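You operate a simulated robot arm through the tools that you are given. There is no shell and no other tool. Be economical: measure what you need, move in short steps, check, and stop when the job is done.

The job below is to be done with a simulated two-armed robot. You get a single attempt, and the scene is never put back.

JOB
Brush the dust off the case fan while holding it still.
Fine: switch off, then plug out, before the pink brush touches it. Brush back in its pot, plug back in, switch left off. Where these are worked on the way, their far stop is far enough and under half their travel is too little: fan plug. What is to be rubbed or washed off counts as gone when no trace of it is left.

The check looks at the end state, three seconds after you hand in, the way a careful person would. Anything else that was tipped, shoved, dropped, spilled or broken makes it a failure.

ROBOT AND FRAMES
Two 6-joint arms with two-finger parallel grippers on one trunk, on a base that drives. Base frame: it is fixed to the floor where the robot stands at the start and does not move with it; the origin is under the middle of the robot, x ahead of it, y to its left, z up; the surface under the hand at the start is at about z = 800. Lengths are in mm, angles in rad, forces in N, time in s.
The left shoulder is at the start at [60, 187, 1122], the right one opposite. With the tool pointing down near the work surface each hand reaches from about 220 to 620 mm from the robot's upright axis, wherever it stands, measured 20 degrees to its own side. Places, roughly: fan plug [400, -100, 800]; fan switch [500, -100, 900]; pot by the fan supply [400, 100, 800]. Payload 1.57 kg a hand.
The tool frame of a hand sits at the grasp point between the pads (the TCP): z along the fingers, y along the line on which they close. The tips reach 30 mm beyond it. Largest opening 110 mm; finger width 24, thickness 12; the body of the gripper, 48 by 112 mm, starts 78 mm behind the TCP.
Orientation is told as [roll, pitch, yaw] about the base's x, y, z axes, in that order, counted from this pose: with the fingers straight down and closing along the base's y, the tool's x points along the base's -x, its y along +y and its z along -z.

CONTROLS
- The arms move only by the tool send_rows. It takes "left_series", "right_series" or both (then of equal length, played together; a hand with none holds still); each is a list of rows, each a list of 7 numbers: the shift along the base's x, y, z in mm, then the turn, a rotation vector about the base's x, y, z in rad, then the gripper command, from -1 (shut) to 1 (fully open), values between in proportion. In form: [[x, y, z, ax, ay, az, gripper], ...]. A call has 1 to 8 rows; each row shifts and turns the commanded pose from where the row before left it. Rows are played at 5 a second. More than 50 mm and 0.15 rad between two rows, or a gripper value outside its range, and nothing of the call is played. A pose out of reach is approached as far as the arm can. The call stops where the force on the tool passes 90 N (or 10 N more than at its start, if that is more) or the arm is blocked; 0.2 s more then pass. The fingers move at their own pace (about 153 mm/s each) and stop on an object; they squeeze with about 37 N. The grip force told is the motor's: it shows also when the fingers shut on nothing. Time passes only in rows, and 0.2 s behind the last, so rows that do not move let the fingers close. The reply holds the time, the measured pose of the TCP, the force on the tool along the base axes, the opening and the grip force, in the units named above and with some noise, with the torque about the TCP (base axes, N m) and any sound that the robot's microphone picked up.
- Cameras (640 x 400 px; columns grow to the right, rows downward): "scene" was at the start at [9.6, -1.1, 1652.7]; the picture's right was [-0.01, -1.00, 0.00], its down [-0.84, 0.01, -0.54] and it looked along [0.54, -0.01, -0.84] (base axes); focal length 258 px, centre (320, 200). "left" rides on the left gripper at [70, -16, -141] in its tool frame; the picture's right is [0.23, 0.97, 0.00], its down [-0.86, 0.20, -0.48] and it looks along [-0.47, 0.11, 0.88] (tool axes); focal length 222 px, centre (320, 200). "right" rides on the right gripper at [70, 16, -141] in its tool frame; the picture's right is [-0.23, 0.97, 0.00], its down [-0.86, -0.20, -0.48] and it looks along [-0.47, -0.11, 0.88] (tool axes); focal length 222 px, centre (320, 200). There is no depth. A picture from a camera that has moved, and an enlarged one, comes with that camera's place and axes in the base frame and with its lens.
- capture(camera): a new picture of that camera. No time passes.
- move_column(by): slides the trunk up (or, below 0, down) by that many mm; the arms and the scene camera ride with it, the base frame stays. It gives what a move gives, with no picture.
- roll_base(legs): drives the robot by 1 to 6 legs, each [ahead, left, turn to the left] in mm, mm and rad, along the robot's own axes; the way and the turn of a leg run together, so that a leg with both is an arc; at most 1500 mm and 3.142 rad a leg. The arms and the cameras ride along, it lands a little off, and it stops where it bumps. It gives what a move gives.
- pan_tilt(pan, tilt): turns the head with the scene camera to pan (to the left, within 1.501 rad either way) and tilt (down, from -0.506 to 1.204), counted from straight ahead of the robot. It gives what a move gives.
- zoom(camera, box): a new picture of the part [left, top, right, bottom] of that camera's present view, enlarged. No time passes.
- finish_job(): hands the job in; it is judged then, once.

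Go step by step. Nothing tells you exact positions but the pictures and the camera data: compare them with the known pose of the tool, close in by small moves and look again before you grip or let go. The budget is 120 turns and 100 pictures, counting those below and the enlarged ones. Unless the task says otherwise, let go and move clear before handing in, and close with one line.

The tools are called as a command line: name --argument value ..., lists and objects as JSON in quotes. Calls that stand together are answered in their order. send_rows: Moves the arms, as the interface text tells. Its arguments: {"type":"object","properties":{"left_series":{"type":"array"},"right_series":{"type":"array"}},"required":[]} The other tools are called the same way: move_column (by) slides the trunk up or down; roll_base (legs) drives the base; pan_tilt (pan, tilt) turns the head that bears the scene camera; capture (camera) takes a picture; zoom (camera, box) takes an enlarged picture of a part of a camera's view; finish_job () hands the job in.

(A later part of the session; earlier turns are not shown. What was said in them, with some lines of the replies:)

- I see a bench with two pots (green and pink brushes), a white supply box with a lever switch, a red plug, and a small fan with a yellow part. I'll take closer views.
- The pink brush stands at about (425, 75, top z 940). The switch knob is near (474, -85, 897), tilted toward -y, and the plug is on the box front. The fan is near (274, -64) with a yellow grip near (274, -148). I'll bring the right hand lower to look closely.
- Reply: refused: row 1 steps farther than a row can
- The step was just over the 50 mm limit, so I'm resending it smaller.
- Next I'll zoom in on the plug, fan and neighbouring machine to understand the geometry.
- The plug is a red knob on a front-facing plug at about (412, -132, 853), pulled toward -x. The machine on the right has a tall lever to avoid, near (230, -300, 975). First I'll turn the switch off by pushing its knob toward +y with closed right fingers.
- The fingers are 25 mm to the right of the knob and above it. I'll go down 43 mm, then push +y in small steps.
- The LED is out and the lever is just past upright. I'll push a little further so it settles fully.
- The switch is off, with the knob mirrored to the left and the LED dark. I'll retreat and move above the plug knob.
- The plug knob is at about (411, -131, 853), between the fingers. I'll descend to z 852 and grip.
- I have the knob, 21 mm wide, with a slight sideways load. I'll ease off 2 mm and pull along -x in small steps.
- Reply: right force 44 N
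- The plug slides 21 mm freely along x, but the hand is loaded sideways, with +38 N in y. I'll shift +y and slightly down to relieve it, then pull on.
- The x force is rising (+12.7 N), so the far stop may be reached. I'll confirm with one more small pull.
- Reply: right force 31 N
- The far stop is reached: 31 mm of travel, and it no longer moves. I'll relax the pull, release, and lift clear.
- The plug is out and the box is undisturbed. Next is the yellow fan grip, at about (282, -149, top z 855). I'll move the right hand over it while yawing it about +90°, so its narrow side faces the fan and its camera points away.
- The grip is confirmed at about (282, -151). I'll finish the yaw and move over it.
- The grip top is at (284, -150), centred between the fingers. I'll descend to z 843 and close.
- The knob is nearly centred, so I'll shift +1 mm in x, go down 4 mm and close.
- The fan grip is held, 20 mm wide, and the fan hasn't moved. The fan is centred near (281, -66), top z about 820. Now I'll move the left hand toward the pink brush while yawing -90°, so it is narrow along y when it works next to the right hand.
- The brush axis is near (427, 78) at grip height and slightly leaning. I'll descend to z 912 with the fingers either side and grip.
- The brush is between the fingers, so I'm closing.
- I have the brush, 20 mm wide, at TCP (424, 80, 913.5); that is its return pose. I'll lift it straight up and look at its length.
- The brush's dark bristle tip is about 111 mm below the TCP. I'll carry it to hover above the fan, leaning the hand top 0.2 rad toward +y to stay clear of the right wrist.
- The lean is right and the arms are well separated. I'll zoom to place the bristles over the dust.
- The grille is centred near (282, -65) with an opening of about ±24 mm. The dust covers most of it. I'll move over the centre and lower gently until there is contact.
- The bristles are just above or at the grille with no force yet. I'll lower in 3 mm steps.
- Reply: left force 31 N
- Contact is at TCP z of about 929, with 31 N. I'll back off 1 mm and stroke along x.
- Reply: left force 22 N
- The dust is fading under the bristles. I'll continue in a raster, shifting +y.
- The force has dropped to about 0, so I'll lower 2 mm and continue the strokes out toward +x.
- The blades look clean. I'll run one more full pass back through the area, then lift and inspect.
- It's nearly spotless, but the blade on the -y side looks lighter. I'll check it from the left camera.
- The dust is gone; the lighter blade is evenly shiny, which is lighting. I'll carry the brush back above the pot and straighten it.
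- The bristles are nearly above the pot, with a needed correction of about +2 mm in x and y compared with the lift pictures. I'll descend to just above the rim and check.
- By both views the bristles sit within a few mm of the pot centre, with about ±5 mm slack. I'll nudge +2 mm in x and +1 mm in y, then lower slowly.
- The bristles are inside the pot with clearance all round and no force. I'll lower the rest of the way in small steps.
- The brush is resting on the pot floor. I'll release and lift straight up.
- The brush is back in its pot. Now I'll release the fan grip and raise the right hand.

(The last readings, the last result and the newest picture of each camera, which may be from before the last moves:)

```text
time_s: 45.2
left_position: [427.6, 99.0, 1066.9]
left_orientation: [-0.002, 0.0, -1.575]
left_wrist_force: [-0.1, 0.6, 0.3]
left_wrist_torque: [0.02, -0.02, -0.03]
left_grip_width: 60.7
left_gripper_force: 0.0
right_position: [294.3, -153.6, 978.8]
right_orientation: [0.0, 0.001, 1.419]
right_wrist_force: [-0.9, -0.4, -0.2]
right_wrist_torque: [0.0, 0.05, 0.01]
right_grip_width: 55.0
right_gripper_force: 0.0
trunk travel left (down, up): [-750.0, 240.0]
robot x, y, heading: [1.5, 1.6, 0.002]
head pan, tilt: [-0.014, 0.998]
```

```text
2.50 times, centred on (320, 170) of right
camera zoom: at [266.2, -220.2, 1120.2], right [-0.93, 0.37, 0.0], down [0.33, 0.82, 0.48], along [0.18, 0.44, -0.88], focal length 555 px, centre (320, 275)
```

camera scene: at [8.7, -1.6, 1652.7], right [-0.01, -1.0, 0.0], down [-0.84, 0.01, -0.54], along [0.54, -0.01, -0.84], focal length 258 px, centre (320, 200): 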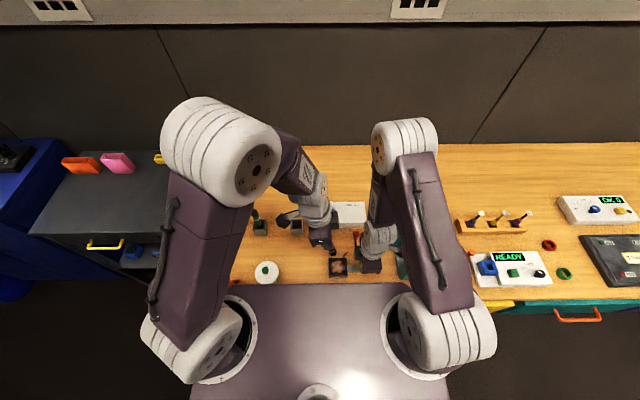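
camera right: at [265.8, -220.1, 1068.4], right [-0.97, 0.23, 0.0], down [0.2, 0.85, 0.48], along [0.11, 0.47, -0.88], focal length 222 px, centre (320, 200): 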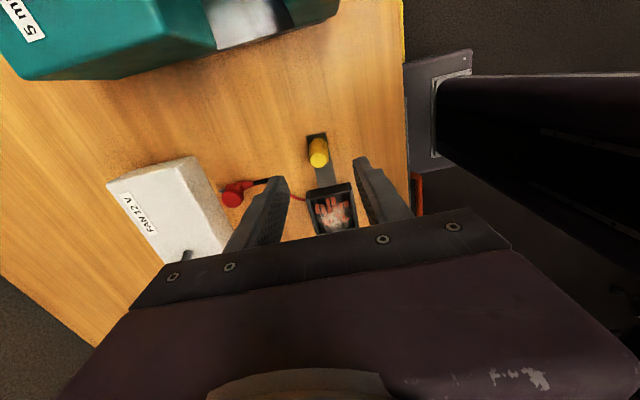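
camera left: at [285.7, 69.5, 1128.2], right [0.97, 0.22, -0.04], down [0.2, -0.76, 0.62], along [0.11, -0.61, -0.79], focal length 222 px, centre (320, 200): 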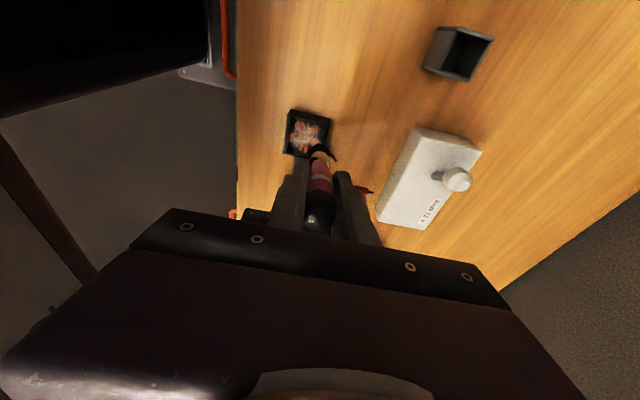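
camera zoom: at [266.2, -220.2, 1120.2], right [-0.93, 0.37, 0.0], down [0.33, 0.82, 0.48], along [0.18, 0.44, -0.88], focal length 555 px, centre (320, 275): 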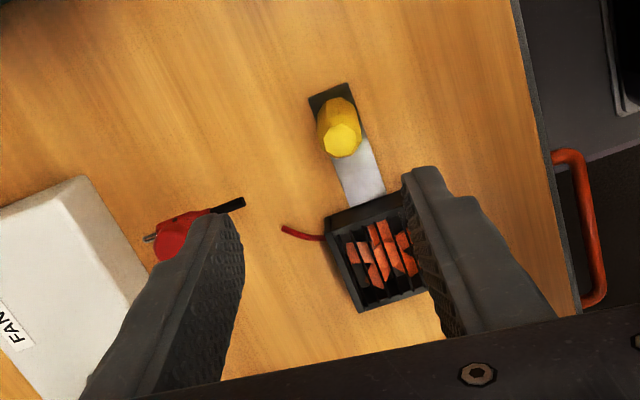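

The fan is clean and hasn't moved. I'll yaw the right hand back and move above the plug knob at about (380, -130).

send_rows --right_series '[[8, 2, 0, 0, 0, -0.142, 0], [8, 2, 0, 0, 0, -0.142, 0], [8, 2, 0, 0, 0, -0.142, 0], [8, 2, 0, 0, 0, -0.142, 0], [9, 3, 0, 0, 0, -0.142, 0], [9, 3, 0, 0, 0, -0.142, 0], [9, 3, 0, 0, 0, -0.142, 0], [9, 3, 0, 0, 0, -0.142, 0]]'

send_rows --right_series '[[9, 2, 0, 0, 0, -0.142, 0], [9, 1, 0, 0, 0, -0.142, 0], [0, 0, -20, 0, 0, 0, 0]]'

capture --camera "right"

zoom --camera "scene" --box '[310, 190, 406, 250]'

```text
time_s: 47.0
left_position: [426.9, 97.8, 1068.9]
left_orientation: [-0.003, -0.002, -1.573]
left_wrist_force: [-0.4, -0.1, 0.2]
left_wrist_torque: [0.0, 0.03, 0.0]
left_grip_width: 60.6
left_gripper_force: 0.1
right_position: [364.8, -131.1, 979.1]
right_orientation: [-0.001, 0.0, 0.282]
right_wrist_force: [0.7, 0.5, 0.3]
right_wrist_torque: [0.0, 0.01, 0.02]
right_grip_width: 55.1
right_gripper_force: 0.0
trunk travel left (down, up): [-750.0, 240.0]
robot x, y, heading: [-0.7, 4.5, 0.004]
head pan, tilt: [-0.014, 0.998]
```

```text
time_s: 47.8
left_position: [427.2, 98.2, 1067.2]
left_orientation: [-0.002, -0.002, -1.574]
left_wrist_force: [0.0, 0.0, -0.1]
left_wrist_torque: [0.01, 0.06, 0.0]
left_grip_width: 60.6
left_gripper_force: 0.1
right_position: [383.9, -128.8, 957.8]
right_orientation: [0.001, -0.001, -0.001]
right_wrist_force: [1.0, 0.8, -0.3]
right_wrist_torque: [-0.01, 0.0, -0.04]
right_grip_width: 54.9
right_gripper_force: 0.1
trunk travel left (down, up): [-750.0, 240.0]
robot x, y, heading: [1.0, -1.1, 0.006]
head pan, tilt: [-0.014, 0.998]
```

```text
29 pictures are left
camera right: at [313.0, -112.6, 1099.0], right [0.23, 0.97, 0.0], down [0.85, -0.2, 0.48], along [0.47, -0.11, -0.88], focal length 222 px, centre (320, 200)
```

right: 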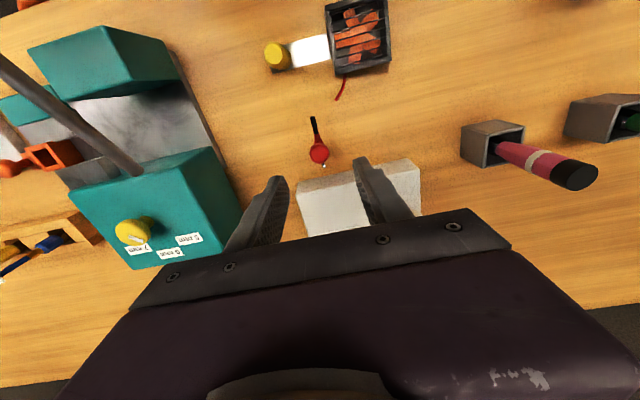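

```text
6.67 times, centred on (358, 220) of scene
camera zoom: at [10.2, -1.2, 1652.7], right [-0.01, -1.0, 0.0], down [-0.84, 0.01, -0.54], along [0.54, -0.01, -0.84], focal length 1718 px, centre (67, 67)
```

zoom: 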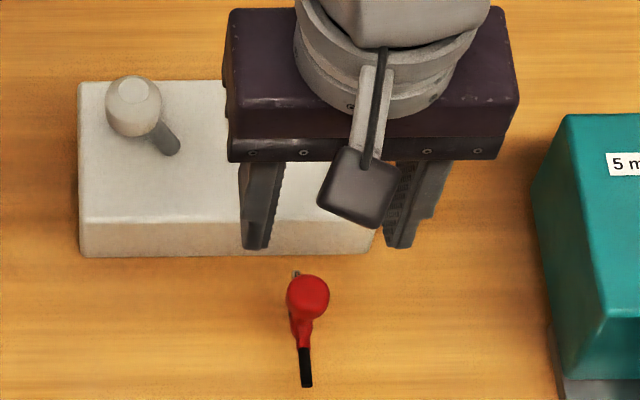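

The knob is at about (383, -130). I'll descend, grip it, and push it back in along +x.

send_rows --right_series '[[-2, -1, -40, 0, 0, 0, 0], [0, 0, -40, 0, 0, 0, 0], [0, 0, -25, 0, 0, 0, 0], [0, 0, 0, 0, 0, 0, -1], [0, 0, 0, 0, 0, 0, -1]]'

```text
time_s: 49.0
left_position: [427.7, 102.7, 1066.3]
left_orientation: [-0.001, -0.004, -1.573]
left_wrist_force: [0.8, 0.0, 0.5]
left_wrist_torque: [0.0, -0.02, 0.01]
left_grip_width: 60.6
left_gripper_force: 0.1
right_position: [378.4, -129.1, 851.0]
right_orientation: [-0.001, -0.002, 0.0]
right_wrist_force: [-1.3, 16.0, -8.5]
right_wrist_torque: [0.11, -0.38, 0.17]
right_grip_width: 20.9
right_gripper_force: 34.1
trunk travel left (down, up): [-750.0, 240.0]
robot x, y, heading: [-0.8, -1.9, 0.001]
head pan, tilt: [-0.014, 0.998]
```

send_rows --right_series '[[0, 1.5, 0, 0, 0, 0, -1], [7, 0, 0, 0, 0, 0, -1], [7, 0, 0, 0, 0, 0, -1], [7, 0, 0, 0, 0, 0, -1], [6, 0, 0, 0, 0, 0, -1]]'

```text
time_s: 50.2
left_position: [428.7, 97.4, 1066.2]
left_orientation: [-0.006, -0.001, -1.575]
left_wrist_force: [-0.5, -0.6, -0.5]
left_wrist_torque: [0.02, 0.0, 0.01]
left_grip_width: 60.6
left_gripper_force: 0.1
right_position: [408.0, -130.5, 851.5]
right_orientation: [0.0, 0.005, -0.002]
right_wrist_force: [-2.4, 2.0, -31.3]
right_wrist_torque: [0.01, 0.49, -0.02]
right_grip_width: 21.0
right_gripper_force: 34.3
trunk travel left (down, up): [-750.0, 240.0]
robot x, y, heading: [-0.7, 0.9, -0.001]
head pan, tilt: [-0.014, 0.998]
```

I'll relieve the vertical load by going down 1.5 mm and push to the seated stop.

send_rows --right_series '[[0, 0, -1.5, 0, 0, 0, -1], [3, 0, 0, 0, 0, 0, -1], [3, 0, 0, 0, 0, 0, -1], [0, 0, 0, 0, 0, 0, -1]]'

```text
time_s: 51.2
left_position: [425.3, 97.4, 1067.6]
left_orientation: [0.001, 0.001, -1.576]
left_wrist_force: [0.9, 0.0, 0.5]
left_wrist_torque: [0.0, -0.01, 0.0]
left_grip_width: 60.4
left_gripper_force: 0.1
right_position: [409.2, -129.8, 852.1]
right_orientation: [0.001, 0.005, -0.001]
right_wrist_force: [-16.0, -8.2, -8.7]
right_wrist_torque: [-0.05, 0.78, -0.06]
right_grip_width: 21.1
right_gripper_force: 34.4
trunk travel left (down, up): [-750.0, 240.0]
robot x, y, heading: [-0.9, 2.8, 0.003]
head pan, tilt: [-0.014, 0.998]
```

send_rows --right_series '[[2, 0, 0, 0, 0, 0, -1], [0, 0, 0, 0, 0, 0, -1]]'

```text
time_s: 51.8
left_position: [423.7, 96.6, 1068.9]
left_orientation: [0.001, -0.001, -1.575]
left_wrist_force: [-0.9, 0.1, 0.8]
left_wrist_torque: [0.0, -0.02, -0.01]
left_grip_width: 60.3
left_gripper_force: 0.2
right_position: [409.4, -129.2, 852.8]
right_orientation: [0.0, 0.004, -0.002]
right_wrist_force: [-27.6, -6.7, -12.1]
right_wrist_torque: [-0.02, -0.24, -0.1]
right_grip_width: 20.8
right_gripper_force: 34.3
trunk travel left (down, up): [-750.0, 240.0]
robot x, y, heading: [-1.3, -2.9, -0.003]
head pan, tilt: [-0.014, 0.998]
```

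The plug is fully seated at the stop. I'll relax, release, and lift clear of everything.

send_rows --right_series '[[-3, 0, 0, 0, 0, 0, -1], [0, 0, 0, 0, 0, 0, 0], [0, 0, 0, 0, 0, 0, 0], [0, 0, 40, 0, 0, 0, 0], [0, 0, 45, 0, 0, 0, 0], [0, -10, 45, 0, 0, 0, 0], [0, -20, 40, 0, 0, 0, 0], [0, -30, 30, 0, 0, 0, 0]]'

zoom --camera "scene" --box '[230, 180, 390, 280]'

zoom --camera "scene" --box '[310, 190, 374, 230]'

zoom --camera "scene" --box '[326, 254, 350, 278]'

capture --camera "scene"

```text
time_s: 53.6
left_position: [427.4, 98.6, 1067.1]
left_orientation: [-0.002, -0.001, -1.573]
left_wrist_force: [0.6, -0.1, 0.0]
left_wrist_torque: [0.02, -0.01, 0.02]
left_grip_width: 60.6
left_gripper_force: 0.1
right_position: [405.6, -190.6, 1050.6]
right_orientation: [0.0, 0.0, 0.0]
right_wrist_force: [-0.1, -0.6, -0.5]
right_wrist_torque: [0.01, 0.0, -0.02]
right_grip_width: 55.1
right_gripper_force: 0.1
trunk travel left (down, up): [-750.0, 240.0]
robot x, y, heading: [4.0, -1.6, -0.004]
head pan, tilt: [-0.014, 0.998]
```

```text
4.00 times, centred on (310, 230) of scene
camera zoom: at [8.5, -2.3, 1652.7], right [-0.01, -1.0, 0.0], down [-0.84, 0.01, -0.54], along [0.54, -0.01, -0.84], focal length 1031 px, centre (360, 80)
```

zoom: 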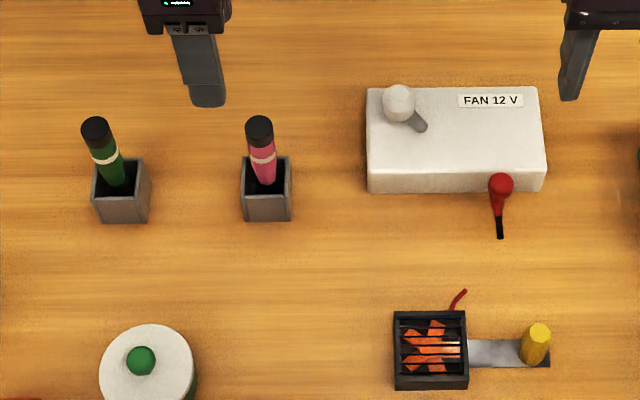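

```text
10.00 times, centred on (342, 210) of scene
camera zoom: at [8.5, -2.3, 1652.7], right [-0.01, -1.0, 0.0], down [-0.84, 0.01, -0.54], along [0.54, -0.01, -0.84], focal length 2576 px, centre (100, 100)
```

zoom: 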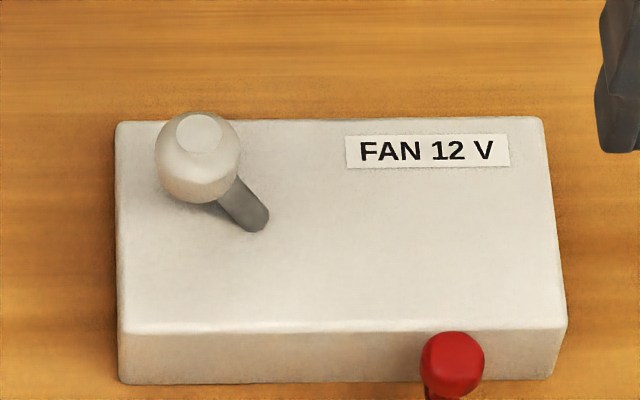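

```text
16.00 times, centred on (338, 266) of scene
camera zoom: at [8.5, -2.3, 1652.7], right [-0.01, -1.0, 0.0], down [-0.84, 0.01, -0.54], along [0.54, -0.01, -0.84], focal length 4122 px, centre (32, -856)
```

zoom: 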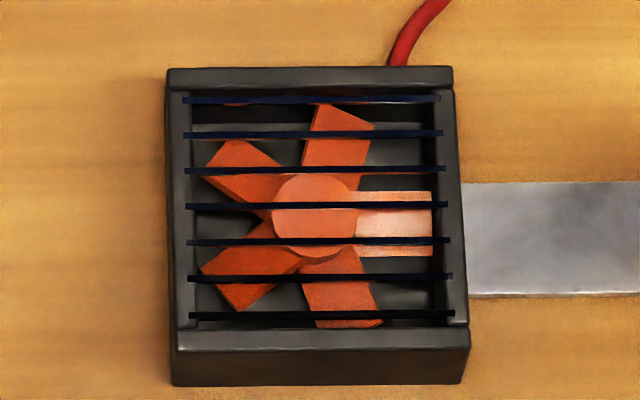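

```text
24 pictures are left
camera scene: at [8.5, -2.3, 1652.7], right [-0.01, -1.0, 0.0], down [-0.84, 0.01, -0.54], along [0.54, -0.01, -0.84], focal length 258 px, centre (320, 200)
```

scene: 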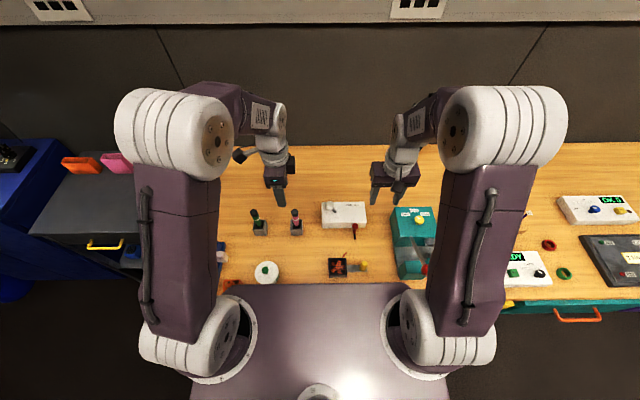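

The fan is clean and in place, the brush is in its pot, the plug is seated, the switch is off with its LED dark, and both hands are clear. I'm handing in.

finish_job

```text
The job is handed in.
```

The fan is brushed clean with no dust showing. I switched it off and unplugged it before the pink brush touched it. The brush is back in its pot, the plug is fully in, the switch is off, and nothing else looks disturbed in the last pictures.
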